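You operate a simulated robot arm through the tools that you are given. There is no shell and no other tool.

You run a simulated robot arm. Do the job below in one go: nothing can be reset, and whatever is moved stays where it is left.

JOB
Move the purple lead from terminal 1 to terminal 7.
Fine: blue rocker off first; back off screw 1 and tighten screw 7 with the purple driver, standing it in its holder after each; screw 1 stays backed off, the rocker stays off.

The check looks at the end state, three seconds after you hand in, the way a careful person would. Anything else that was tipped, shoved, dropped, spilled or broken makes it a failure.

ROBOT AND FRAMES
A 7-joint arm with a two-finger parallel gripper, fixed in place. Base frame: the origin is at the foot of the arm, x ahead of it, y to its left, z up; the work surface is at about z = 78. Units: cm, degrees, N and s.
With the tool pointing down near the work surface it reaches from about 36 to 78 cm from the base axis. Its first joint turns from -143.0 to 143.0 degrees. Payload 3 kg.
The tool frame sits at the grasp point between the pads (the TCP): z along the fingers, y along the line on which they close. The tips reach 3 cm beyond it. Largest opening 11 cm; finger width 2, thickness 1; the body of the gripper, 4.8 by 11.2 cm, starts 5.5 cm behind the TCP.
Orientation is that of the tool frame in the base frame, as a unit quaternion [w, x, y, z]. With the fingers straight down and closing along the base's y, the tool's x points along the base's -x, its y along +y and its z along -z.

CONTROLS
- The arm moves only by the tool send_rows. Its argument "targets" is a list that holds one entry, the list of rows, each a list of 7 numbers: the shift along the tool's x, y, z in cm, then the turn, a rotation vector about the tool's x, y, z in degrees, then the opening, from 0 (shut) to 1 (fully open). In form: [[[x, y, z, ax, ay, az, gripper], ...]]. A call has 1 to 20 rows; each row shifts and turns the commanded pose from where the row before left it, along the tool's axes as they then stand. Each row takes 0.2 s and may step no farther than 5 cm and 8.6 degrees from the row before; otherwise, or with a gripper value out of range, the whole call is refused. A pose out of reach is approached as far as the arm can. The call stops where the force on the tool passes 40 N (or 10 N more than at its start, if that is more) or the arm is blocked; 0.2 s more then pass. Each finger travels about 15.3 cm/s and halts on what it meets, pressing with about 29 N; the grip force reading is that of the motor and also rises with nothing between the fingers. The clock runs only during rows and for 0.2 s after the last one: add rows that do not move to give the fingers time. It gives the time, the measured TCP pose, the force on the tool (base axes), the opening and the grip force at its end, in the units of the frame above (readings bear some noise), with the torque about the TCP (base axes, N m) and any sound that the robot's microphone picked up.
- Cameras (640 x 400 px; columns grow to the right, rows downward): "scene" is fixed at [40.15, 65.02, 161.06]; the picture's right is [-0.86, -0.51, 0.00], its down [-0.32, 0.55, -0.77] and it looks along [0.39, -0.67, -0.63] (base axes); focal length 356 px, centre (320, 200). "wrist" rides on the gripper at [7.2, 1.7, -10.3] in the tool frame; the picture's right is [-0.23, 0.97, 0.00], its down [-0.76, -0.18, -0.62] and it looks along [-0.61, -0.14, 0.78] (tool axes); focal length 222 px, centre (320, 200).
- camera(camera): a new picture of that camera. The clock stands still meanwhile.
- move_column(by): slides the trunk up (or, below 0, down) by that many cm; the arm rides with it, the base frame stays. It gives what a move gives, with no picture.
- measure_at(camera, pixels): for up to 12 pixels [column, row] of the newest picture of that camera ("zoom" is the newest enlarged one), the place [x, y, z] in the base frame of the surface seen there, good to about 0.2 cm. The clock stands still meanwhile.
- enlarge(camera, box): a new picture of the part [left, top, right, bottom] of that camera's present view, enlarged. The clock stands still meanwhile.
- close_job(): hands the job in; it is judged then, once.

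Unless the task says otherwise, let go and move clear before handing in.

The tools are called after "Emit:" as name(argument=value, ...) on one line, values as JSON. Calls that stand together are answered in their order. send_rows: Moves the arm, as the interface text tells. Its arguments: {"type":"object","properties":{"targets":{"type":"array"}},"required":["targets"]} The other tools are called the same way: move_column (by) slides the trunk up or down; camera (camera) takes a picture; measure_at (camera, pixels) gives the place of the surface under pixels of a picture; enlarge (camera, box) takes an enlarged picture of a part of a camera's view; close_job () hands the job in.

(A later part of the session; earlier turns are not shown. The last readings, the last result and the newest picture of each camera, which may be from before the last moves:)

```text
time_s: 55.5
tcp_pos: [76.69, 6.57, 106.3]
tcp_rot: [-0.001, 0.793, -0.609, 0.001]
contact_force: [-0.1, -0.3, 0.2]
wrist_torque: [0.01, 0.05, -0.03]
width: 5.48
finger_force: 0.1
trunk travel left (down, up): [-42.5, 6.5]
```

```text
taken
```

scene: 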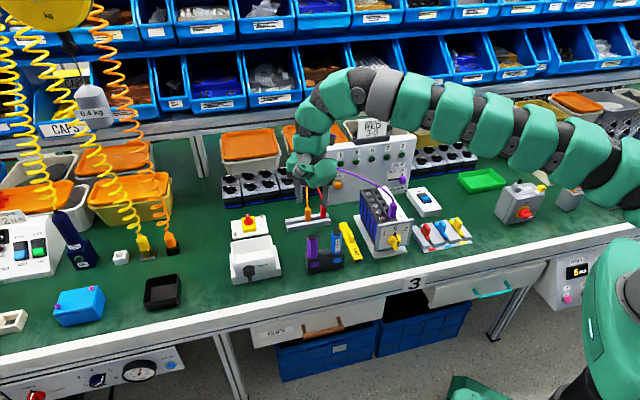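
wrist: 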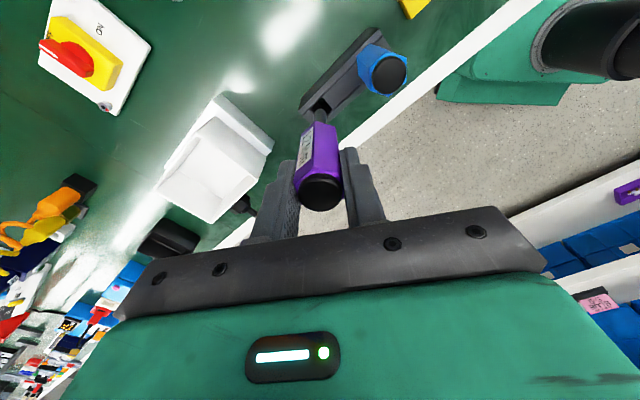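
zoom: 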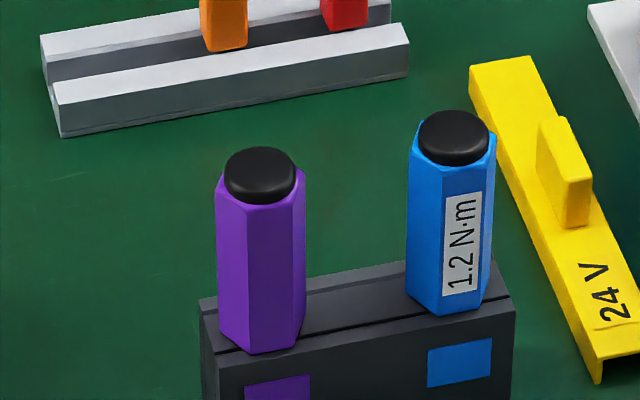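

The purple driver stands upright in its holder and the blue one is untouched. I'll raise, turn the gripper to line up with the plug's faces (y at 45°), and then look at the plug from above.

Emit:
send_rows(targets=[[[0, 0, -3, 0, 0, 0, 0.5], [0, 0, 0, 0, 0, 8.33, 0.5], [0, 0, 0, 0, 0, 8.33, 0.5], [0, 0, 0, 0, 0, 8.33, 0.5], [0, 0, 0, 0, 0, 8.33, 0.5], [0, 0, 0, 0, 0, 8.33, 0.5], [0, 0, 0, 0, 0, 8.33, 0.5], [0, 0, 0, 0, 0, 8.33, 0.5], [0, 0, 0, 0, 0, 8.33, 0.5], [0, 0, 0, 0, 0, 8.33, 0.5], [0, 0, 0, 0, 0, 8.33, 0.5], [0, 0, 0, 0, 0, 8.33, 0.5], [0, 0, 0, 0, 0, 8.33, 0.5], [0, 0, 0, 0, 0, 8.33, 0.5], [0, 0, 0, 0, 0, 8.33, 0.5], [0, 0, 0, 0, 0, 8.33, 0.5], [0, 0, 0, 0, 0, 8.33, 0.5], [0, 0, 0, 0, 0, 8.33, 0.5], [0, 0, 0, 0, 0, 8.39, 0.5], [0, 0, 0, 0, 0, 0, 0.5]]])

Emit:
send_rows(targets=[[[1.7, -4.38, 0, 0, 0, 0, 0.5], [1.7, -4.38, 0, 0, 0, 0, 0.5], [1.7, -4.38, 0, 0, 0, 0, 0.5], [1.7, -4.38, 0, 0, 0, 0, 0.5], [1.7, -4.38, 0, 0, 0, 0, 0.5], [0, 0, 0, 0, 0, 0, 0.8], [0, 0, 0, 0, 0, 0, 0.8], [0, 0, 0, 0, 0, 0, 0.8]]])

Emit:
camera(camera="wrist")

```text
time_s: 59.8
tcp_pos: [76.58, 6.66, 109.4]
tcp_rot: [0.001, 0.385, 0.923, 0.002]
contact_force: [-0.8, -0.6, -0.3]
wrist_torque: [0.03, 0.0, 0.0]
width: 5.49
finger_force: 0.1
trunk travel left (down, up): [-42.5, 6.5]
```

```text
time_s: 61.5
tcp_pos: [55.23, -2.82, 109.64]
tcp_rot: [0.001, 0.383, 0.924, 0.001]
contact_force: [-0.4, -0.4, -0.6]
wrist_torque: [-0.02, 0.01, 0.02]
width: 8.78
finger_force: 0.1
trunk travel left (down, up): [-42.5, 6.5]
```

```text
taken
```

wrist: 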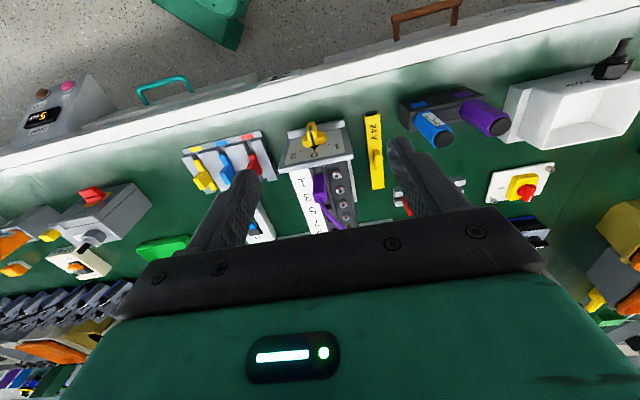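

Emit:
enlarge(camera="wrist", box=[280, 150, 370, 240])

Emit:
enlarge(camera="wrist", box=[305, 165, 345, 205])

```text
4.44 times, centred on (325, 195) of wrist
```

zoom: 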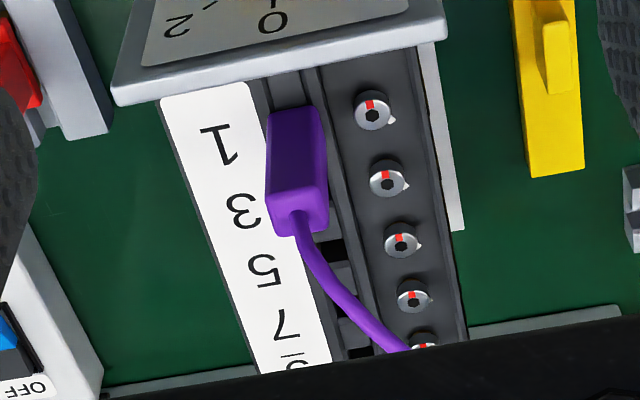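

```text
10.00 times, centred on (325, 185) of wrist
```

zoom: 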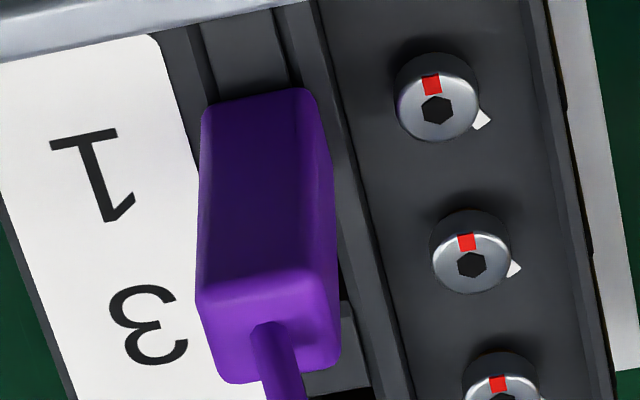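

Screws 1 and 3 now show the same loose mark. I'll measure the plug's top face and body edges.

Emit:
measure_at(camera="zoom", pixels=[[210, 300], [325, 280], [325, 350], [235, 372], [270, 310], [230, 340], [315, 320], [260, 290], [210, 120], [305, 100], [205, 200], [438, 110]])

Emit:
measure_at(camera="zoom", pixels=[[270, 150], [270, 200], [270, 250], [325, 200], [330, 240], [322, 160], [440, 115], [472, 265], [240, 150], [240, 200], [240, 250], [295, 200]])

```text
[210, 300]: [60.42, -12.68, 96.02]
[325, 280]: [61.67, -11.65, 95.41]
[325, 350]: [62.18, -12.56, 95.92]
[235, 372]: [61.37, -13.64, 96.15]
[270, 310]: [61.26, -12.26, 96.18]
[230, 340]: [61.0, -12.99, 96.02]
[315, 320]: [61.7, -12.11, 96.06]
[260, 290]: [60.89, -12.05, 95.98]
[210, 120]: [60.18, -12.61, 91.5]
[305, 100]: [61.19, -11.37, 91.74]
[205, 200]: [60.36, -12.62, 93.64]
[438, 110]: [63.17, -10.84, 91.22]
```

```text
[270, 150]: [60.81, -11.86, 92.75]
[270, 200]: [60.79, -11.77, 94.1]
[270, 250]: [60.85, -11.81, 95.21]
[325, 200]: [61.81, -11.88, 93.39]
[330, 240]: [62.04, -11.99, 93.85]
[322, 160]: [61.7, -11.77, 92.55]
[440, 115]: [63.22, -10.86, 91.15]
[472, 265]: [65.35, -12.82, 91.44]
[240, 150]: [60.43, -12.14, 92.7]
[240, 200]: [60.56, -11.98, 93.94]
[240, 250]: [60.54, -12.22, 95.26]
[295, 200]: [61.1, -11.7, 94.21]
```

The plug is centred at about (61.35,-12.55), roughly 1.6 cm wide with its top at 96.1. I'll move above it with the fingers straddling the cable and check the alignment before going lower.

Emit:
send_rows(targets=[[[-3.6, -0.85, 0, 0, 0, 0, 0.6], [-3.6, -0.85, 0, 0, 0, 0, 0.4], [-3.65, -0.86, 0, 0, 0, 0, 0.36], [0, 0, 2.8, 0, 0, 0, 0.36], [0, 0, 2.8, 0, 0, 0, 0.36], [0, 0, 0, 0, 0, 0, 0.36], [0, 0, 0, 0, 0, 0, 0.36]]])

Emit:
enlarge(camera="wrist", box=[260, 100, 400, 230])

Emit:
enlarge(camera="scene", box=[355, 160, 425, 230])

```text
time_s: 63.1
tcp_pos: [61.04, -12.36, 103.82]
tcp_rot: [0.002, 0.384, 0.923, 0.002]
contact_force: [0.0, 0.5, -0.2]
wrist_torque: [-0.01, 0.03, 0.02]
width: 3.94
finger_force: 0.0
trunk travel left (down, up): [-42.5, 6.5]
```

```text
3.08 times, centred on (330, 165) of wrist
```

zoom: 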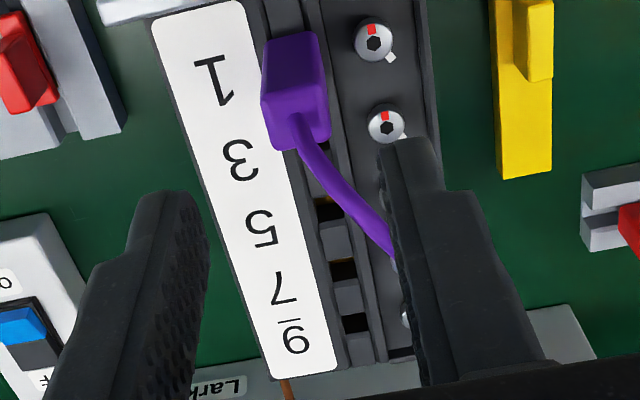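

```text
5.71 times, centred on (390, 195) of scene
```

zoom: 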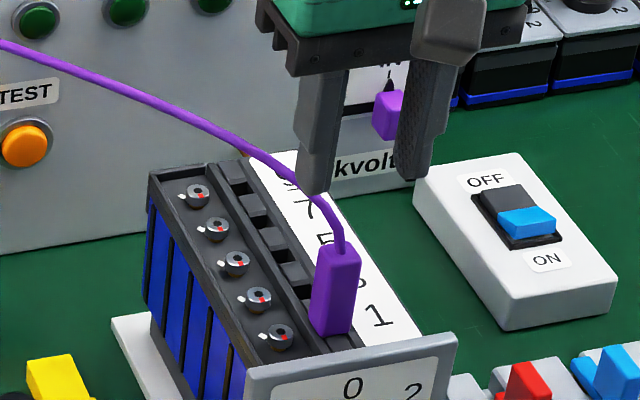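

The plug sits midway between the fingertips and the cable passes behind the right finger. I'll descend halfway and check.

Emit:
send_rows(targets=[[[0, 0, 1.5, 0, 0, 0, 0.36], [0, 0, 1.5, 0, 0, 0, 0.36], [0, 0, 1.5, 0, 0, 0, 0.36], [0, 0, 0, 0, 0, 0, 0.36]]])

Emit:
enlarge(camera="wrist", box=[260, 100, 400, 230])

Emit:
enlarge(camera="scene", box=[355, 160, 425, 230])

```text
time_s: 64.2
tcp_pos: [60.9, -12.3, 99.08]
tcp_rot: [0.002, 0.384, 0.924, 0.001]
contact_force: [0.8, 0.4, 0.1]
wrist_torque: [0.01, -0.04, 0.04]
width: 3.94
finger_force: 0.2
trunk travel left (down, up): [-42.5, 6.5]
```

```text
3.08 times, centred on (330, 165) of wrist
```

zoom: 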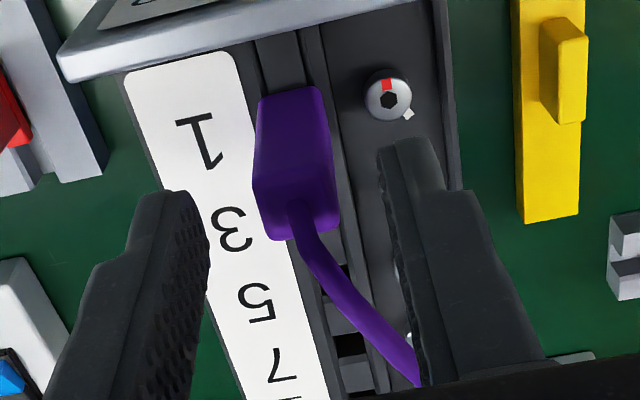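

```text
5.71 times, centred on (390, 195) of scene
```

zoom: 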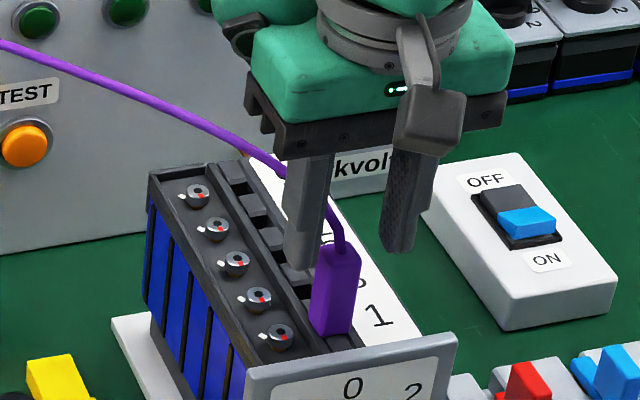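

The fingers are well clear on both sides. I'll lower to z≈95.6 and close on the plug.

Emit:
send_rows(targets=[[[0, 0, 1.2, 0, 0, 0, 0.36], [0, 0, 1.2, 0, 0, 0, 0.36], [0, 0, 1.1, 0, 0, 0, 0.36], [0, 0, 0, 0, 0, 0, 0.36]]])

Emit:
enlarge(camera="wrist", box=[260, 100, 400, 230])

Emit:
enlarge(camera="scene", box=[355, 160, 425, 230])

```text
time_s: 65.2
tcp_pos: [60.94, -12.33, 95.7]
tcp_rot: [0.001, 0.384, 0.923, 0.001]
contact_force: [-0.9, 0.2, -0.8]
wrist_torque: [-0.02, -0.02, -0.01]
width: 3.95
finger_force: 0.1
trunk travel left (down, up): [-42.5, 6.5]
```

```text
3.08 times, centred on (330, 165) of wrist
```

zoom: 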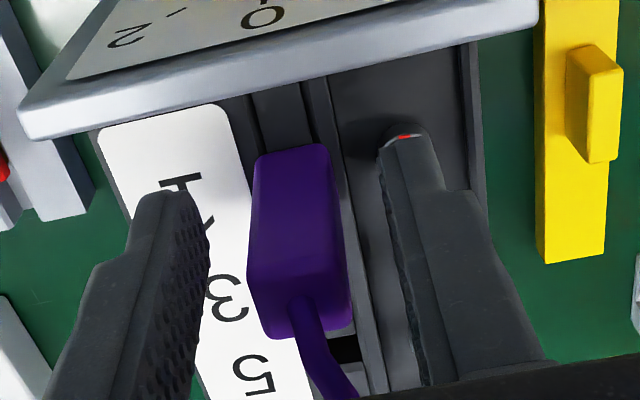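

```text
5.71 times, centred on (390, 195) of scene
```

zoom: 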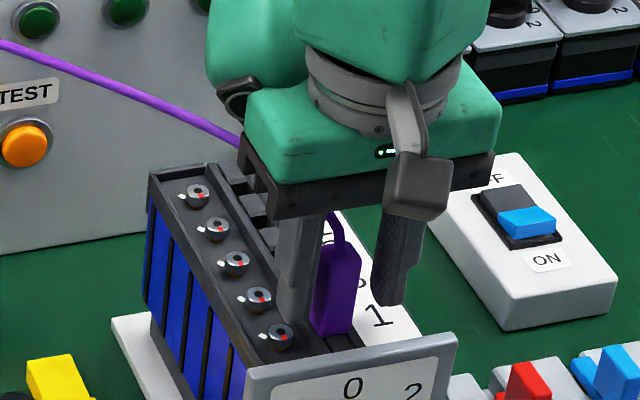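

The fingers straddle the plug evenly, with tips above screw 1's head. I'll close on the plug.

Emit:
send_rows(targets=[[[0, 0, 0, 0, 0, 0, 0.25], [0, 0, 0, 0, 0, 0, 0.18], [0, 0, 0, 0, 0, 0, 0.1], [0, 0, 0, 0, 0, 0, 0.0], [0, 0, 0, 0, 0, 0, 0.0]]])

Emit:
enlarge(camera="scene", box=[355, 160, 425, 230])

Emit:
enlarge(camera="wrist", box=[260, 100, 400, 230])

```text
time_s: 66.3
tcp_pos: [60.83, -12.36, 95.69]
tcp_rot: [0.001, 0.383, 0.924, 0.001]
contact_force: [-0.3, 0.0, 0.3]
wrist_torque: [-0.03, 0.0, 0.01]
width: 1.67
finger_force: 29.1
trunk travel left (down, up): [-42.5, 6.5]
```

```text
5.71 times, centred on (390, 195) of scene
```

zoom: 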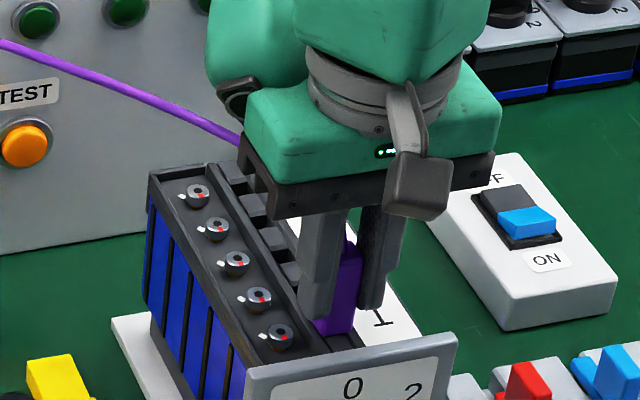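

```text
3.08 times, centred on (330, 165) of wrist
```

zoom: 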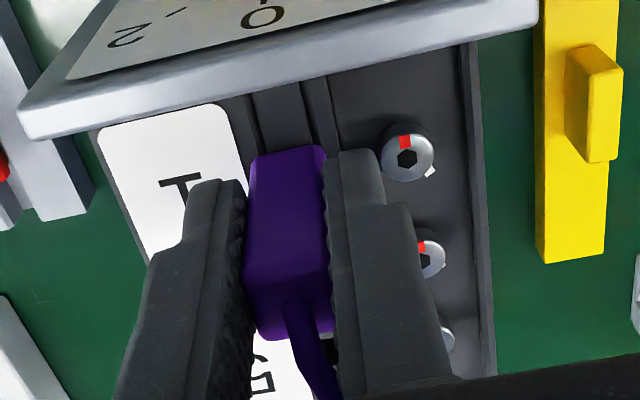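

The plug is gripped at 1.67 cm width with no side load. I'll take reference readings of this seated pose, then lift gently.

Emit:
send_rows(targets=[[[0, 0, 0, 0, 0, 0, 0]]])

Emit:
send_rows(targets=[[[0, 0, 0, 0, 0, 0, 0]]])

Emit:
send_rows(targets=[[[0, 0, 0, 0, 0, 0, 0]]])

Emit:
send_rows(targets=[[[0, 0, -0.2, 0, 0, 0, 0], [0, 0, -0.3, 0, 0, 0, 0], [0, 0, 0, 0, 0, 0, 0]]])

```text
time_s: 66.8
tcp_pos: [60.81, -12.31, 95.75]
tcp_rot: [0.001, 0.384, 0.923, 0.001]
contact_force: [0.3, -0.2, -0.3]
wrist_torque: [0.01, 0.0, -0.02]
width: 1.69
finger_force: 29.0
trunk travel left (down, up): [-42.5, 6.5]
```

```text
time_s: 67.2
tcp_pos: [60.96, -12.19, 95.79]
tcp_rot: [0.001, 0.383, 0.924, 0.001]
contact_force: [1.1, -0.1, 0.4]
wrist_torque: [0.0, 0.02, 0.0]
width: 1.69
finger_force: 28.7
trunk travel left (down, up): [-42.5, 6.5]
```

```text
time_s: 67.5
tcp_pos: [60.75, -12.24, 95.67]
tcp_rot: [0.002, 0.383, 0.924, 0.002]
contact_force: [0.6, 0.1, 0.8]
wrist_torque: [0.02, 0.04, -0.01]
width: 1.68
finger_force: 29.2
trunk travel left (down, up): [-42.5, 6.5]
```

```text
time_s: 68.3
tcp_pos: [60.93, -12.16, 96.26]
tcp_rot: [0.002, 0.383, 0.924, 0.001]
contact_force: [0.3, 0.5, 0.0]
wrist_torque: [0.03, 0.04, 0.04]
width: 1.68
finger_force: 28.4
trunk travel left (down, up): [-42.5, 6.5]
```

The plug came up with no resistance. I'll lift 3 cm more and check that it's out of terminal 1.

Emit:
send_rows(targets=[[[0, 0, -0.8, 0, 0, 0, 0], [0, 0, -1.0, 0, 0, 0, 0], [0, 0, -1.2, 0, 0, 0, 0], [0, 0, 0, 0, 0, 0, 0]]])

Emit:
enlarge(camera="scene", box=[355, 160, 425, 230])

Emit:
enlarge(camera="wrist", box=[260, 100, 400, 230])

```text
time_s: 69.3
tcp_pos: [60.95, -12.29, 99.2]
tcp_rot: [0.001, 0.384, 0.923, 0.002]
contact_force: [0.2, 0.7, -0.5]
wrist_torque: [0.0, -0.02, 0.03]
width: 1.69
finger_force: 29.0
trunk travel left (down, up): [-42.5, 6.5]
```

```text
5.71 times, centred on (390, 195) of scene
```

zoom: 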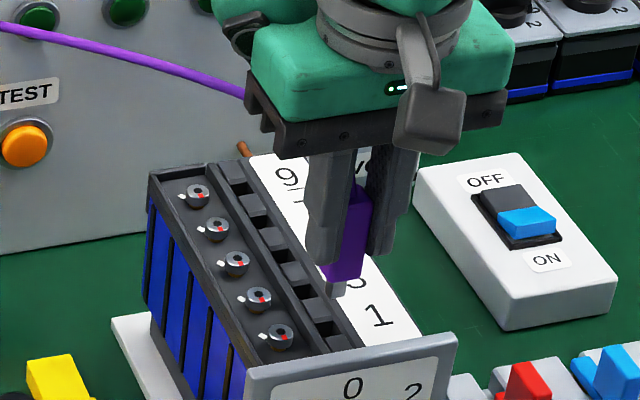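

```text
3.08 times, centred on (330, 165) of wrist
```

zoom: 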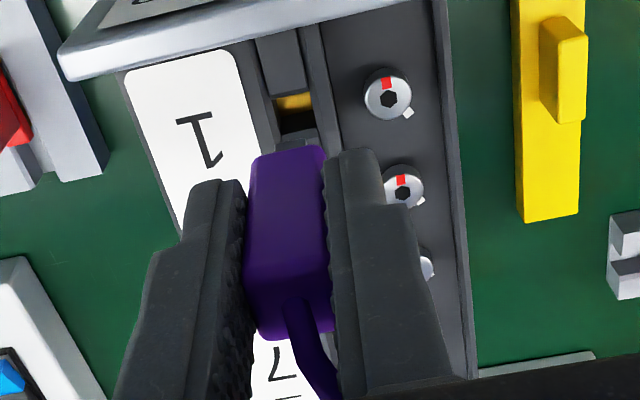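

The plug is out, with its pin showing at scene zoom (335,290) and hole 1 exposed. I'll measure holes 1 through 9 to get the exact shift to terminal 7.

Emit:
enlarge(camera="scene", box=[372, 186, 402, 222])

```text
11.11 times, centred on (387, 204) of scene
```

zoom: 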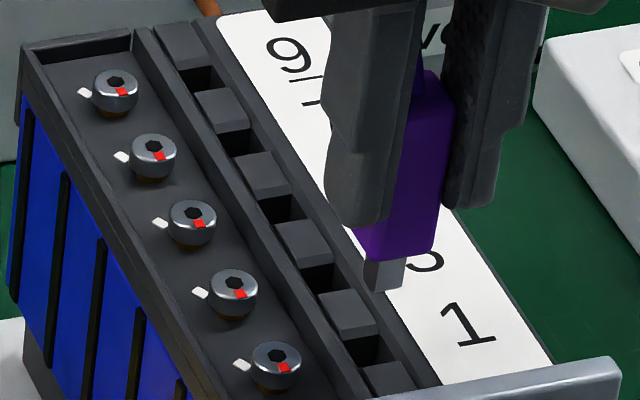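

Hole 7 shows at (240,142), three pitches back from hole 1 at (363,345). I'll carry the plug three pitches (about 8.8 cm) straight back at this height.

Emit:
send_rows(targets=[[[-2.0, 0, 0, 0, 0, 0, 0], [-2.4, 0, 0, 0, 0, 0, 0], [-2.4, 0, 0, 0, 0, 0, 0], [-2.0, 0, 0, 0, 0, 0, 0], [0, 0, 0, 0, 0, 0, 0], [0, 0, 0, 0, 0, 0, 0]]])

Emit:
enlarge(camera="scene", box=[362, 176, 392, 212])

Emit:
enlarge(camera="wrist", box=[260, 80, 400, 230])

```text
time_s: 70.8
tcp_pos: [67.14, -18.56, 99.18]
tcp_rot: [0.002, 0.383, 0.924, 0.002]
contact_force: [0.0, -0.5, 0.2]
wrist_torque: [-0.01, 0.01, 0.0]
width: 1.66
finger_force: 28.7
trunk travel left (down, up): [-42.5, 6.5]
```

```text
11.11 times, centred on (377, 194) of scene
```

zoom: 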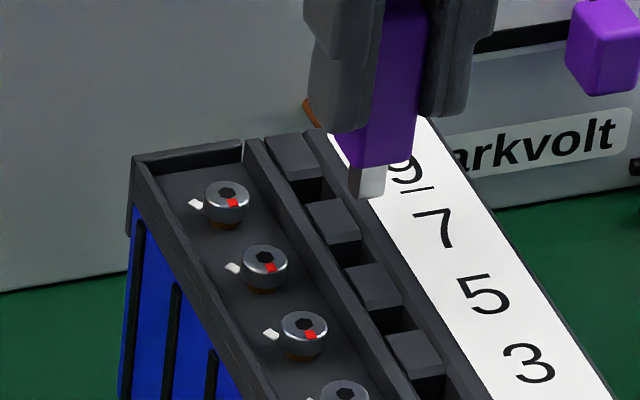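

```text
2.67 times, centred on (330, 155) of wrist
```

zoom: 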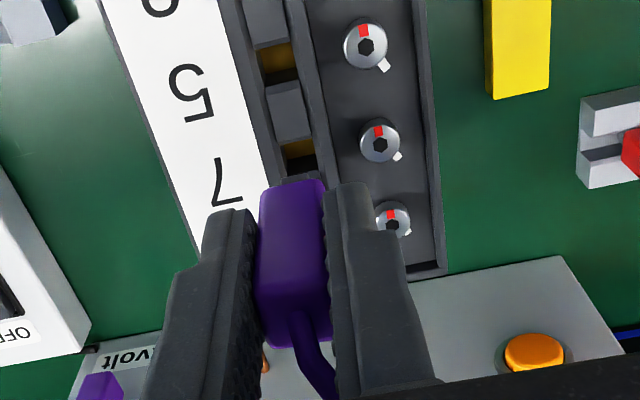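

The plug hangs near hole 7, whose opening is at scene zoom (350,255). I'll zoom in and measure the pin and hole for a precise landing.

Emit:
enlarge(camera="scene", box=[370, 184, 390, 204])

Emit:
enlarge(camera="wrist", box=[300, 120, 340, 160])

```text
16.00 times, centred on (380, 194) of scene
```

zoom: 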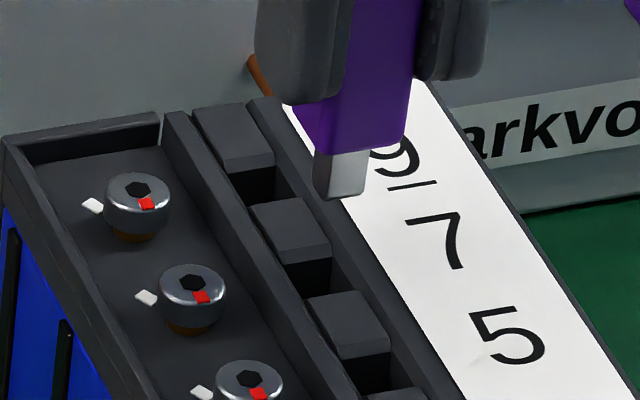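

```text
10.00 times, centred on (320, 140) of wrist
```

zoom: 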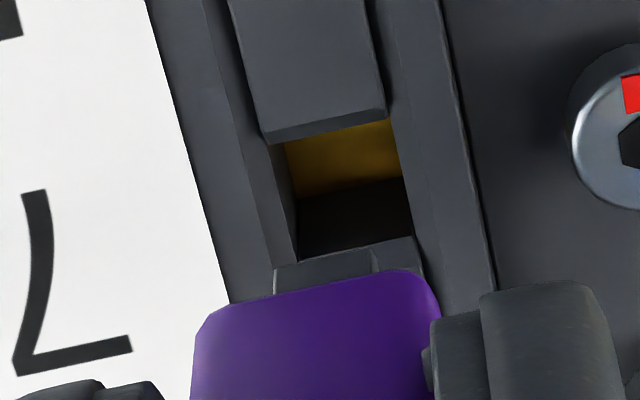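

Emit:
enlarge(camera="scene", box=[370, 184, 390, 204])

Emit:
measure_at(camera="zoom", pixels=[[340, 190], [340, 170], [325, 185], [355, 190], [318, 180], [362, 185], [340, 160], [345, 196], [350, 130], [400, 130], [330, 140], [290, 235]])

Emit:
measure_at(camera="zoom", pixels=[[260, 210], [298, 204], [280, 230], [318, 232], [292, 240], [312, 303], [355, 294], [330, 320], [380, 330], [345, 345], [210, 115], [245, 110]])

```text
16.00 times, centred on (380, 194) of scene
```

zoom: 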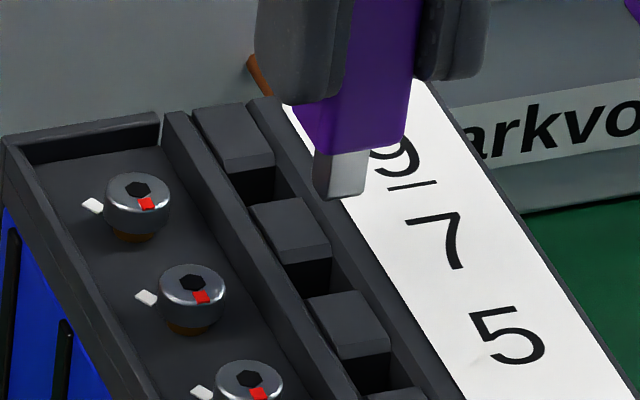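

```text
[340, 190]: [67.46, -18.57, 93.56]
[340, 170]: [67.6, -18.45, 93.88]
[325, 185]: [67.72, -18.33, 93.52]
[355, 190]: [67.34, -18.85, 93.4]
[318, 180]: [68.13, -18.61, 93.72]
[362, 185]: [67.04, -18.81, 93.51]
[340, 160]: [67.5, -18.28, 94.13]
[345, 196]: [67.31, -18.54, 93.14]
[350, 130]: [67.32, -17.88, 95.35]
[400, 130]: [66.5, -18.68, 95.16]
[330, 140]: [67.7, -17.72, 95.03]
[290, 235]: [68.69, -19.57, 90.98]
```

```text
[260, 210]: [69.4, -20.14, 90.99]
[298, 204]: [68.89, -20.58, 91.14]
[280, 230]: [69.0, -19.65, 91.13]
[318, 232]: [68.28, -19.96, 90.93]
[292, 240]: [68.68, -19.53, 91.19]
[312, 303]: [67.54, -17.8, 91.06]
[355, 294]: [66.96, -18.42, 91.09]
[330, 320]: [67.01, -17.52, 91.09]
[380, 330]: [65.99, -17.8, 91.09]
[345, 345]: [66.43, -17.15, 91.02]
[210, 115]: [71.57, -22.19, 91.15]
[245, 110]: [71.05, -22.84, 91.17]
```

Emit:
enlarge(camera="wrist", box=[300, 120, 340, 160])

Emit:
measure_at(camera="zoom", pixels=[[280, 135], [330, 123], [378, 110], [290, 272], [330, 265], [360, 258], [400, 250], [268, 200], [425, 180], [345, 215], [345, 165], [320, 285]])

```text
10.00 times, centred on (320, 140) of wrist
```

zoom: 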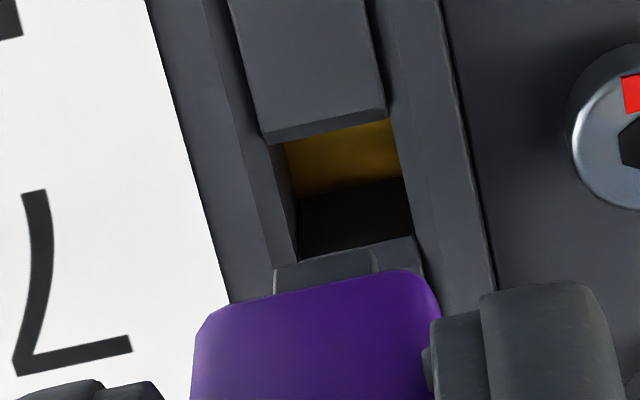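

```text
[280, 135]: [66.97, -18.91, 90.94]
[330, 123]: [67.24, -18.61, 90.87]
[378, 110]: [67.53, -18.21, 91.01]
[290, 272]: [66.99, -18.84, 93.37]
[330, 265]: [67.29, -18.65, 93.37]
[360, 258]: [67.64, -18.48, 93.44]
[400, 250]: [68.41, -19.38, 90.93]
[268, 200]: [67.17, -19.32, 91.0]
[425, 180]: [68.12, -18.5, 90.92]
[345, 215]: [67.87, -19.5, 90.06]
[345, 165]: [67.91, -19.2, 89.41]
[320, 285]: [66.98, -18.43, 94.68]
```

The pin's front face shows at wrist zoom (273–375, 250–290), about 0.8 cm wide, and the hole looks about 1 cm wide. I'll zoom in more on the hole and on hole 1 for a fine comparison.

Emit:
enlarge(camera="wrist", box=[312, 124, 332, 154])

Emit:
enlarge(camera="scene", box=[372, 192, 384, 208])

```text
13.33 times, centred on (322, 139) of wrist
```

zoom: 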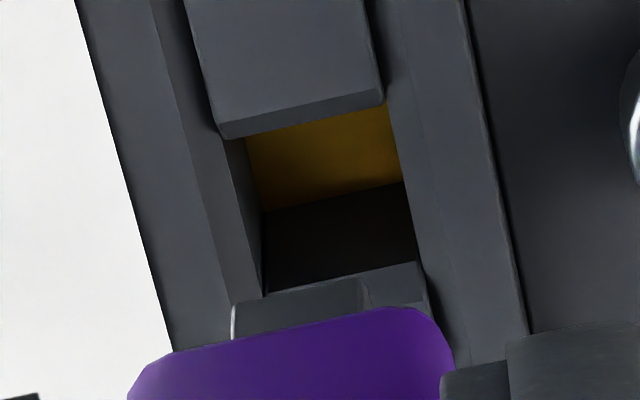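

```text
16.00 times, centred on (378, 200) of scene
```

zoom: 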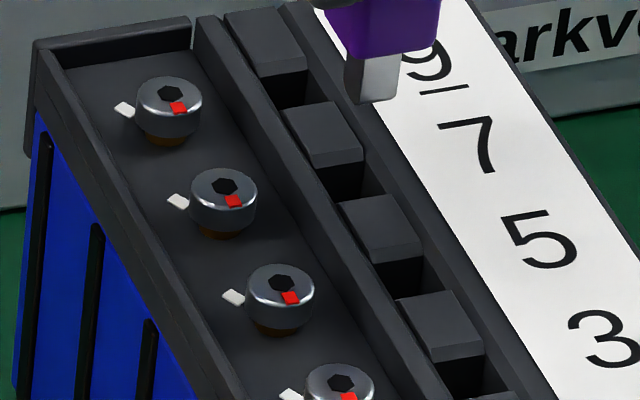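

The two cameras disagree by about 0.2 cm on the remaining offset. I'll take the same wrist zoom I had right after lifting from hole 1, so hole 7 can be compared directly with hole 1.

Emit:
enlarge(camera="wrist", box=[260, 100, 400, 230])

Emit:
send_rows(targets=[[[0, 0, 0, 0, 0, 0, 0]]])

Emit:
send_rows(targets=[[[0, 0, 0, 0, 0, 0, 0]]])

```text
3.08 times, centred on (330, 165) of wrist
```

zoom: 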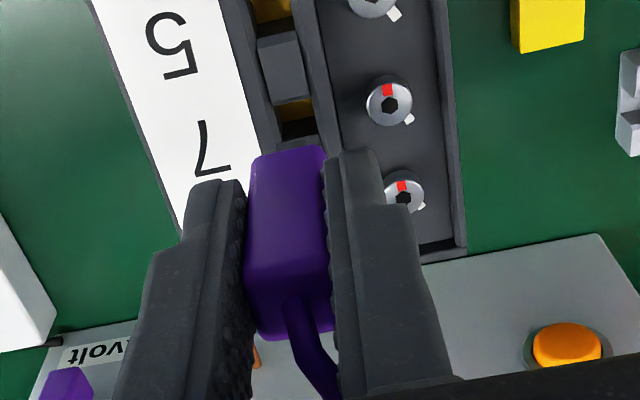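

```text
time_s: 71.2
tcp_pos: [67.13, -18.56, 99.21]
tcp_rot: [0.001, 0.384, 0.923, 0.001]
contact_force: [-0.1, -0.1, 0.2]
wrist_torque: [-0.01, 0.01, 0.01]
width: 1.7
finger_force: 29.1
trunk travel left (down, up): [-42.5, 6.5]
```

```text
time_s: 71.5
tcp_pos: [67.16, -18.45, 99.37]
tcp_rot: [0.001, 0.384, 0.923, 0.002]
contact_force: [-0.4, -0.6, -0.3]
wrist_torque: [-0.01, 0.0, -0.02]
width: 1.7
finger_force: 29.3
trunk travel left (down, up): [-42.5, 6.5]
```

Compared with the lifted view over hole 1, screw 7 sits about 6 px lower than screw 1 did, so the shift may need adjusting. I'll move back over hole 1 briefly to take identical high-zoom views for an exact comparison.

Emit:
send_rows(targets=[[[2.0, 0, 0, 0, 0, 0, 0], [2.4, 0, 0, 0, 0, 0, 0], [2.4, 0, 0, 0, 0, 0, 0], [2.0, 0, 0, 0, 0, 0, 0], [0, 0, 0, 0, 0, 0, 0], [0, 0, 0, 0, 0, 0, 0]]])

Emit:
enlarge(camera="wrist", box=[300, 120, 340, 160])

Emit:
enlarge(camera="wrist", box=[312, 124, 332, 154])

Emit:
enlarge(camera="wrist", box=[260, 100, 400, 230])

```text
time_s: 73.0
tcp_pos: [61.02, -12.17, 99.18]
tcp_rot: [0.002, 0.383, 0.924, 0.001]
contact_force: [-0.5, 0.6, -0.3]
wrist_torque: [-0.03, 0.0, 0.01]
width: 1.7
finger_force: 29.2
trunk travel left (down, up): [-42.5, 6.5]
```

```text
10.00 times, centred on (320, 140) of wrist
```

zoom: 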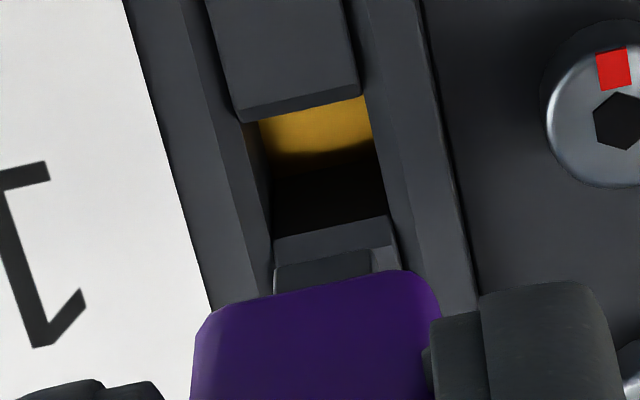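

```text
13.33 times, centred on (322, 139) of wrist
```

zoom: 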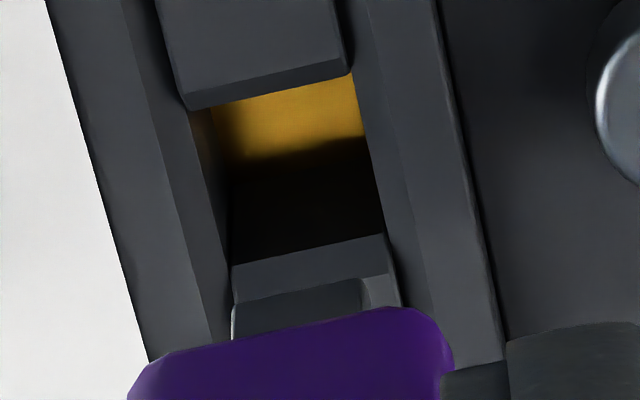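

```text
3.08 times, centred on (330, 165) of wrist
```

zoom: 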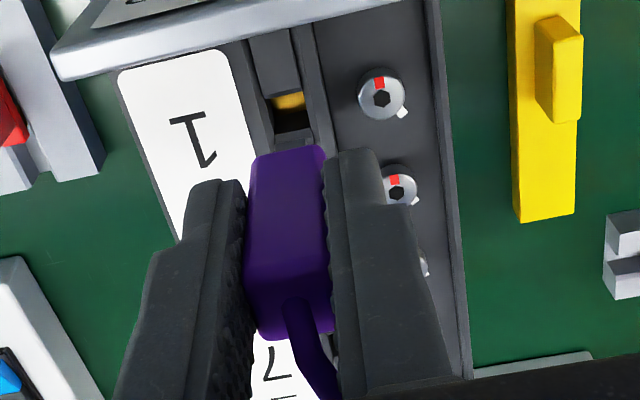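

The arm doesn't repeat exactly: screw 1 is now at (381,97), while it was at (388,97) right after the straight lift. That first view is my reference, so I'll move to terminal 7 and adjust until screw 7 and hole 7 appear in the same place.

Emit:
send_rows(targets=[[[-2.24, -0.05, 0, 0, 0, 0, 0], [-2.24, -0.05, 0, 0, 0, 0, 0], [-2.24, -0.05, 0, 0, 0, 0, 0], [-2.24, -0.05, 0, 0, 0, 0, 0], [0, 0, 0, 0, 0, 0, 0], [0, 0, 0, 0, 0, 0, 0]]])

Emit:
enlarge(camera="wrist", box=[260, 100, 400, 230])

Emit:
enlarge(camera="wrist", box=[312, 124, 332, 154])

Emit:
send_rows(targets=[[[0, 0, 0, 0, 0, 0, 0]]])

```text
time_s: 74.3
tcp_pos: [67.23, -18.79, 99.28]
tcp_rot: [0.001, 0.383, 0.924, 0.002]
contact_force: [0.0, -0.3, -0.6]
wrist_torque: [0.02, 0.01, -0.01]
width: 1.68
finger_force: 28.9
trunk travel left (down, up): [-42.5, 6.5]
```

```text
3.08 times, centred on (330, 165) of wrist
```

zoom: 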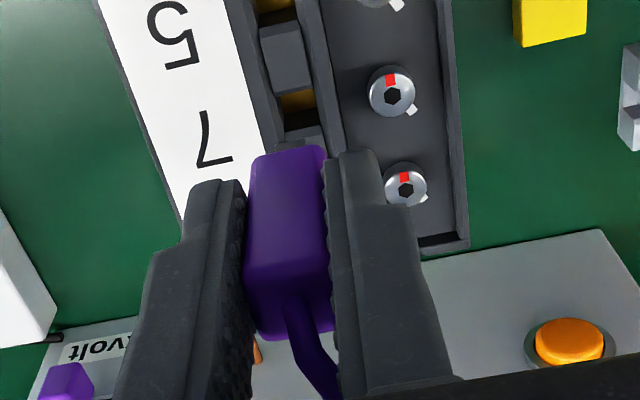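

```text
13.33 times, centred on (322, 139) of wrist
```

zoom: 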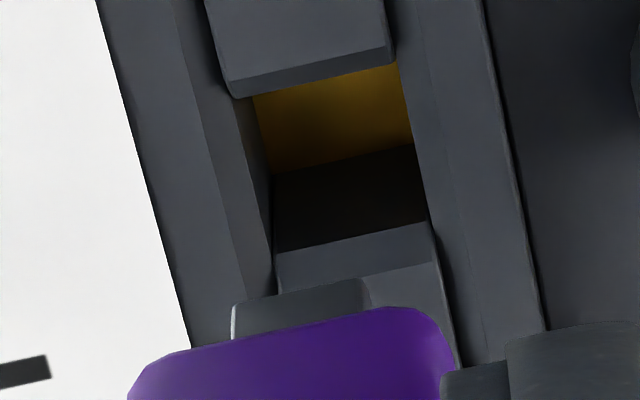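

```text
time_s: 74.8
tcp_pos: [67.38, -18.68, 99.36]
tcp_rot: [0.001, 0.383, 0.924, 0.001]
contact_force: [-0.8, -0.2, -0.1]
wrist_torque: [0.0, -0.01, 0.01]
width: 1.67
finger_force: 28.7
trunk travel left (down, up): [-42.5, 6.5]
```

Screw 7 is now at (392,96) against the reference (389,99), leaving about 0.1 cm to correct. I'll make that correction and hover with the pin just above the hole for a low-parallax check from both cameras.

Emit:
send_rows(targets=[[[0.07, 0.1, 0, 0, 0, 0, 0], [0, 0, 0.7, 0, 0, 0, 0], [0, 0, 0.7, 0, 0, 0, 0], [0, 0, 0, 0, 0, 0, 0], [0, 0, 0, 0, 0, 0, 0]]])

Emit:
enlarge(camera="wrist", box=[312, 124, 332, 154])

Emit:
enlarge(camera="wrist", box=[260, 100, 400, 230])

Emit:
enlarge(camera="scene", box=[372, 190, 384, 206])

```text
time_s: 76.0
tcp_pos: [67.27, -18.72, 97.8]
tcp_rot: [0.001, 0.383, 0.924, 0.001]
contact_force: [0.2, 0.3, -0.5]
wrist_torque: [-0.03, -0.03, -0.01]
width: 1.69
finger_force: 28.8
trunk travel left (down, up): [-42.5, 6.5]
```

```text
13.33 times, centred on (322, 139) of wrist
```

zoom: 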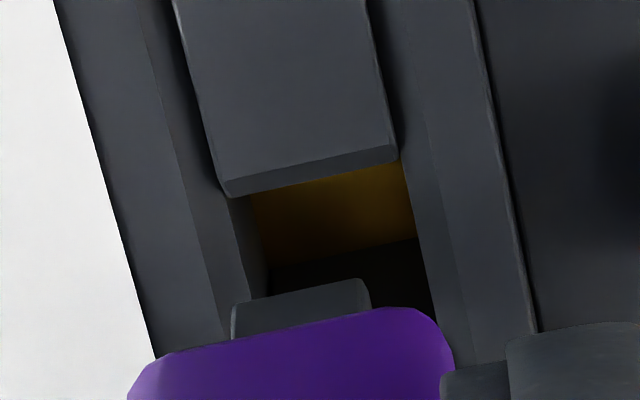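

```text
3.08 times, centred on (330, 165) of wrist
```

zoom: 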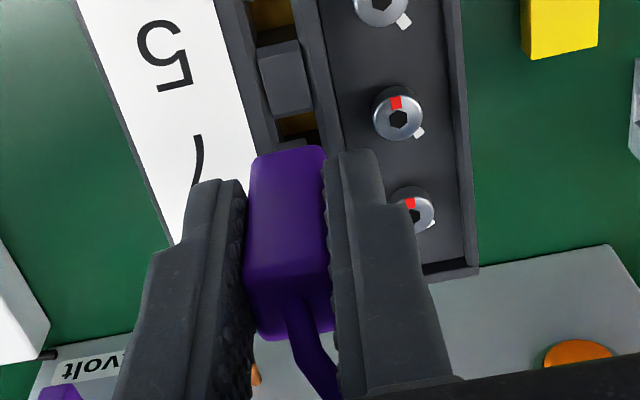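

```text
16.00 times, centred on (378, 198) of scene
```

zoom: 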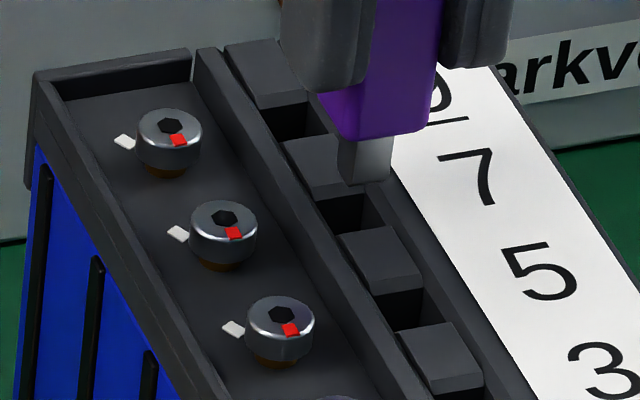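

The pin hovers about 0.5 cm above the block. In the scene zoom its landing (about (362,197)) looks slightly behind and to one side of hole 7's centre (352,212). I'll measure pin and hole edges together in both views.

Emit:
measure_at(camera="zoom", pixels=[[350, 178], [370, 175], [388, 172], [342, 168], [370, 160], [345, 180], [345, 240], [365, 237], [385, 232], [330, 195], [318, 190], [335, 188]])

Emit:
enlarge(camera="wrist", box=[312, 124, 332, 154])

Emit:
measure_at(camera="zoom", pixels=[[245, 310], [300, 298], [360, 290], [235, 180], [300, 168], [385, 148], [300, 310], [415, 180], [425, 230], [232, 220], [330, 260], [345, 305]])

```text
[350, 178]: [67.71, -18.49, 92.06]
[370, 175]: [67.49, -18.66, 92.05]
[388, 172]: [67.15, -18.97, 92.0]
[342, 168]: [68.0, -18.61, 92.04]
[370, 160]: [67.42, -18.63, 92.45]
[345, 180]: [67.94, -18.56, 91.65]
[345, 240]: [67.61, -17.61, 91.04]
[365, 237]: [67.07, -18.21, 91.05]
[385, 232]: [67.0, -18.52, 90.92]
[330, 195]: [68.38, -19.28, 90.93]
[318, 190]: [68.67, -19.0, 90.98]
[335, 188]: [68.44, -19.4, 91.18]
```

```text
13.33 times, centred on (322, 139) of wrist
```

zoom: 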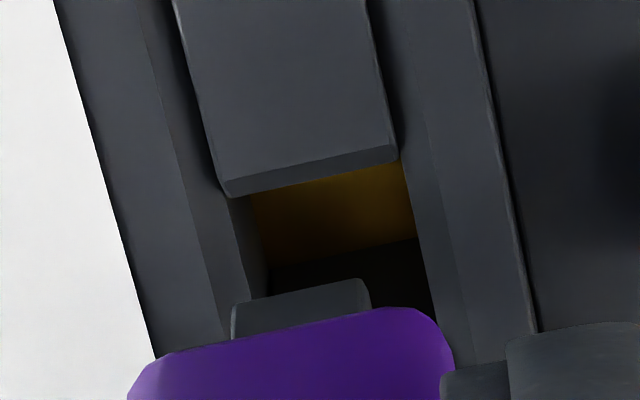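

```text
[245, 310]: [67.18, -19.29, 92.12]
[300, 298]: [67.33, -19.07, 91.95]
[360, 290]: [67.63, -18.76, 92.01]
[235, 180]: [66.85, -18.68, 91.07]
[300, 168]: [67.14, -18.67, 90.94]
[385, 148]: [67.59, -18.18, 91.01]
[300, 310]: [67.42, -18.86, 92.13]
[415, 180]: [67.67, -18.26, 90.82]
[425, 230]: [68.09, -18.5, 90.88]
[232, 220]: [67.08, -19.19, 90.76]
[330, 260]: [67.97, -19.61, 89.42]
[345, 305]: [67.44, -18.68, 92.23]
```

Both cameras now agree that the pin must move about +0.22 cm along tool y and +0.17 cm along tool x. I'll apply that and re-check while still hovering.

Emit:
send_rows(targets=[[[0.17, 0.22, 0, 0, 0, 0, 0], [0, 0, 0, 0, 0, 0, 0], [0, 0, 0, 0, 0, 0, 0]]])

Emit:
enlarge(camera="scene", box=[372, 190, 384, 206])

Emit:
measure_at(camera="zoom", pixels=[[350, 178], [365, 177], [380, 175], [338, 168], [365, 160], [342, 180], [345, 240], [365, 237], [385, 232], [330, 195], [318, 190], [312, 195]])

Emit:
enlarge(camera="wrist", box=[312, 124, 332, 154])

Emit:
measure_at(camera="zoom", pixels=[[245, 310], [270, 305], [300, 300], [330, 295], [358, 290], [230, 205], [280, 195], [330, 185], [375, 175], [400, 220], [410, 260], [225, 250]])

```text
time_s: 76.8
tcp_pos: [67.28, -18.26, 97.99]
tcp_rot: [0.001, 0.384, 0.923, 0.001]
contact_force: [-0.1, -0.2, 0.9]
wrist_torque: [-0.01, 0.0, -0.01]
width: 1.69
finger_force: 28.4
trunk travel left (down, up): [-42.5, 6.5]
```

```text
16.00 times, centred on (378, 198) of scene
```

zoom: 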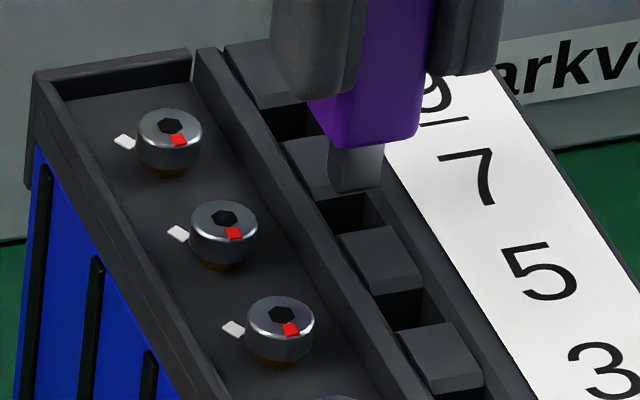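

```text
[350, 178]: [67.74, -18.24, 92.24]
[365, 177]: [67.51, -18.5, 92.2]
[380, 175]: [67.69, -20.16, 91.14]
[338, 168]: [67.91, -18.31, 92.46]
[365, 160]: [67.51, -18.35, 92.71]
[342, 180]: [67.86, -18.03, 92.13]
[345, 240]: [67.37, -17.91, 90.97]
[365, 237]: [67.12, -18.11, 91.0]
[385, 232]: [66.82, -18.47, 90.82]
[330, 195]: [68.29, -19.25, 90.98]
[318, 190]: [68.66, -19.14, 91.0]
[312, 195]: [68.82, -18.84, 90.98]
```

```text
13.33 times, centred on (322, 139) of wrist
```

zoom: 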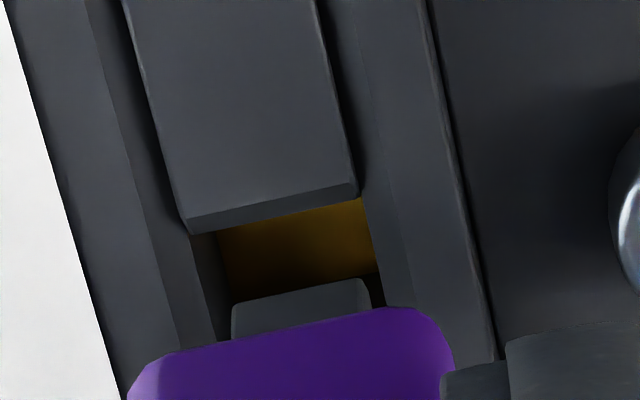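

```text
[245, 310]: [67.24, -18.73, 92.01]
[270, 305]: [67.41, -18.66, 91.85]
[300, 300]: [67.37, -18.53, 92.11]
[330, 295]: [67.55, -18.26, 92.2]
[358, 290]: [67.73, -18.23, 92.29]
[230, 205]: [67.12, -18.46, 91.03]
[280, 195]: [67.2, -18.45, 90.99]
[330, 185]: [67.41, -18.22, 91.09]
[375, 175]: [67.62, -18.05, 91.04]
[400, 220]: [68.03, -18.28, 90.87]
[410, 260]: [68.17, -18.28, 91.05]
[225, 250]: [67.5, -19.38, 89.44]
```

After the correction the pin is within about 0.1 cm of hole 7's centre in both views. I'll trim by 0.05 cm and lower in short steps while watching the force.

Emit:
send_rows(targets=[[[0, -0.05, 0, 0, 0, 0, 0], [0, 0, 0.25, 0, 0, 0, 0], [0, 0, 0.2, 0, 0, 0, 0], [0, 0, 0, 0, 0, 0, 0]]])

Emit:
send_rows(targets=[[[0, 0, 0.15, 0, 0, 0, 0], [0, 0, 0.15, 0, 0, 0, 0], [0, 0, 0, 0, 0, 0, 0]]])

Emit:
enlarge(camera="scene", box=[372, 190, 384, 206])

Emit:
enlarge(camera="wrist", box=[312, 124, 332, 154])

```text
time_s: 77.8
tcp_pos: [67.32, -18.36, 97.5]
tcp_rot: [0.001, 0.384, 0.923, 0.001]
contact_force: [-0.4, 0.3, -0.2]
wrist_torque: [-0.01, -0.01, 0.0]
width: 1.69
finger_force: 28.8
trunk travel left (down, up): [-42.5, 6.5]
```

```text
time_s: 78.5
tcp_pos: [67.31, -18.34, 97.13]
tcp_rot: [0.002, 0.383, 0.924, 0.001]
contact_force: [0.5, -0.3, 0.3]
wrist_torque: [-0.01, 0.01, 0.0]
width: 1.69
finger_force: 28.8
trunk travel left (down, up): [-42.5, 6.5]
```

```text
16.00 times, centred on (378, 198) of scene
```

zoom: 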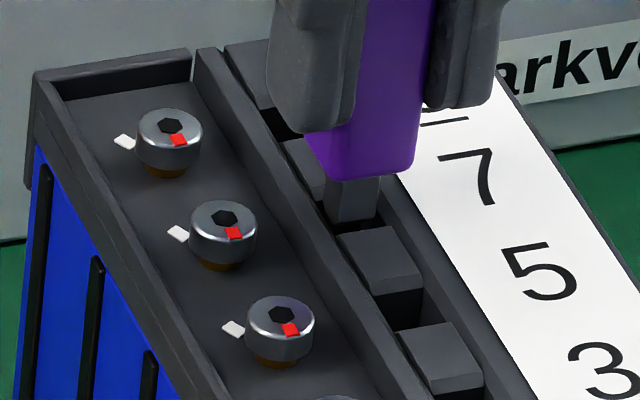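

```text
13.33 times, centred on (322, 139) of wrist
```

zoom: 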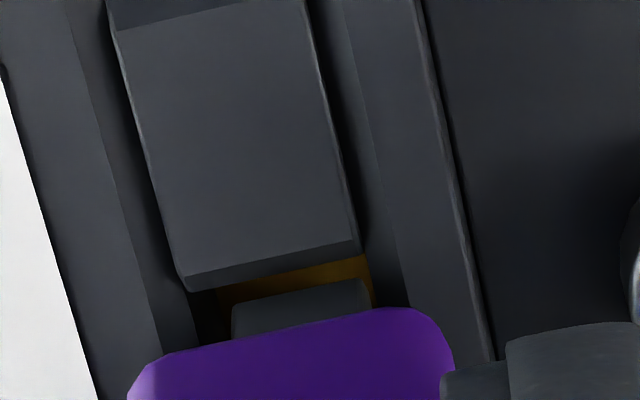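

The pin is entering the opening of hole 7 with no contact force. I'll continue down in small steps.

Emit:
send_rows(targets=[[[0, 0, 0.15, 0, 0, 0, 0], [0, 0, 0.15, 0, 0, 0, 0], [0, 0, 0, 0, 0, 0, 0]]])

Emit:
send_rows(targets=[[[0, 0, 0.15, 0, 0, 0, 0], [0, 0, 0.15, 0, 0, 0, 0], [0, 0, 0, 0, 0, 0, 0]]])

```text
time_s: 79.3
tcp_pos: [67.34, -18.48, 96.8]
tcp_rot: [0.002, 0.384, 0.923, 0.001]
contact_force: [0.0, -0.4, -0.3]
wrist_torque: [0.0, 0.03, 0.02]
width: 1.69
finger_force: 28.7
trunk travel left (down, up): [-42.5, 6.5]
```

```text
time_s: 80.2
tcp_pos: [67.22, -18.44, 96.51]
tcp_rot: [0.002, 0.384, 0.923, 0.001]
contact_force: [1.1, -0.8, 0.1]
wrist_torque: [-0.04, -0.06, -0.01]
width: 1.72
finger_force: 29.3
trunk travel left (down, up): [-42.5, 6.5]
```

The pin is now below the block's surface and still almost force-free. I'll continue to full seating depth.

Emit:
send_rows(targets=[[[0, 0, 0.15, 0, 0, 0, 0], [0, 0, 0.15, 0, 0, 0, 0], [0, 0, 0, 0, 0, 0, 0]]])

Emit:
send_rows(targets=[[[0, 0, 0.15, 0, 0, 0, 0], [0, 0, 0.1, 0, 0, 0, 0], [0, 0, 0, 0, 0, 0, 0]]])

Emit:
enlarge(camera="scene", box=[362, 176, 392, 212])

```text
time_s: 81.0
tcp_pos: [67.27, -18.37, 96.21]
tcp_rot: [0.001, 0.383, 0.924, 0.001]
contact_force: [1.1, -2.1, 1.0]
wrist_torque: [-0.1, -0.11, 0.04]
width: 1.67
finger_force: 28.7
trunk travel left (down, up): [-42.5, 6.5]
```

```text
time_s: 81.8
tcp_pos: [67.13, -18.36, 95.96]
tcp_rot: [0.001, 0.384, 0.923, 0.001]
contact_force: [2.2, -2.5, 0.4]
wrist_torque: [-0.14, -0.14, -0.02]
width: 1.72
finger_force: 28.8
trunk travel left (down, up): [-42.5, 6.5]
```

```text
11.11 times, centred on (377, 194) of scene
```

zoom: 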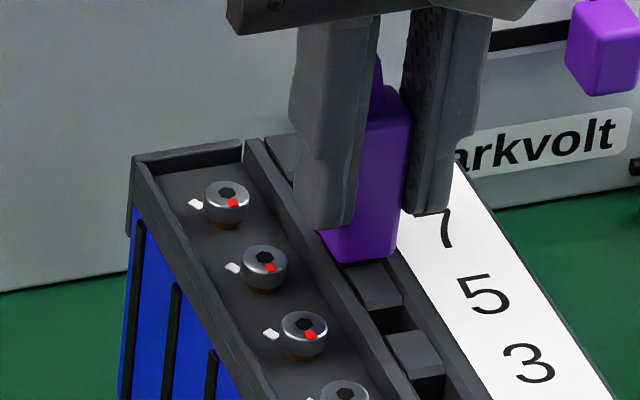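

The plug is almost seated in terminal 7 with a small side force of about 3 N. I'll ease it back slightly and lower until it bottoms out.

Emit:
send_rows(targets=[[[-0.06, 0, 0.1, 0, 0, 0, 0], [0, 0, 0.1, 0, 0, 0, 0], [0, 0, 0, 0, 0, 0, 0]]])

Emit:
send_rows(targets=[[[0, 0, 0.08, 0, 0, 0, 0], [0, 0, 0.08, 0, 0, 0, 0], [0, 0, 0, 0, 0, 0, 0]]])

Emit:
enlarge(camera="scene", box=[362, 176, 392, 212])

```text
time_s: 82.5
tcp_pos: [67.16, -18.53, 95.69]
tcp_rot: [0.001, 0.383, 0.924, 0.002]
contact_force: [-0.2, -0.1, 0.5]
wrist_torque: [0.01, 0.0, 0.0]
width: 1.69
finger_force: 28.9
trunk travel left (down, up): [-42.5, 6.5]
```

```text
time_s: 83.3
tcp_pos: [67.25, -18.39, 95.65]
tcp_rot: [0.003, 0.384, 0.923, 0.001]
contact_force: [1.2, -2.7, 5.8]
wrist_torque: [-0.12, -0.02, -0.01]
width: 1.68
finger_force: 28.8
trunk travel left (down, up): [-42.5, 6.5]
```

```text
11.11 times, centred on (377, 194) of scene
```

zoom: 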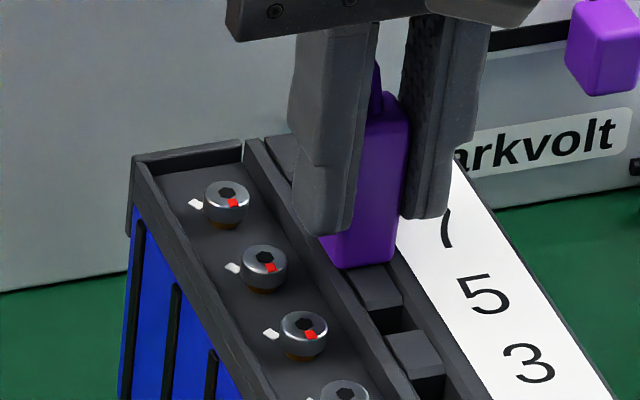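

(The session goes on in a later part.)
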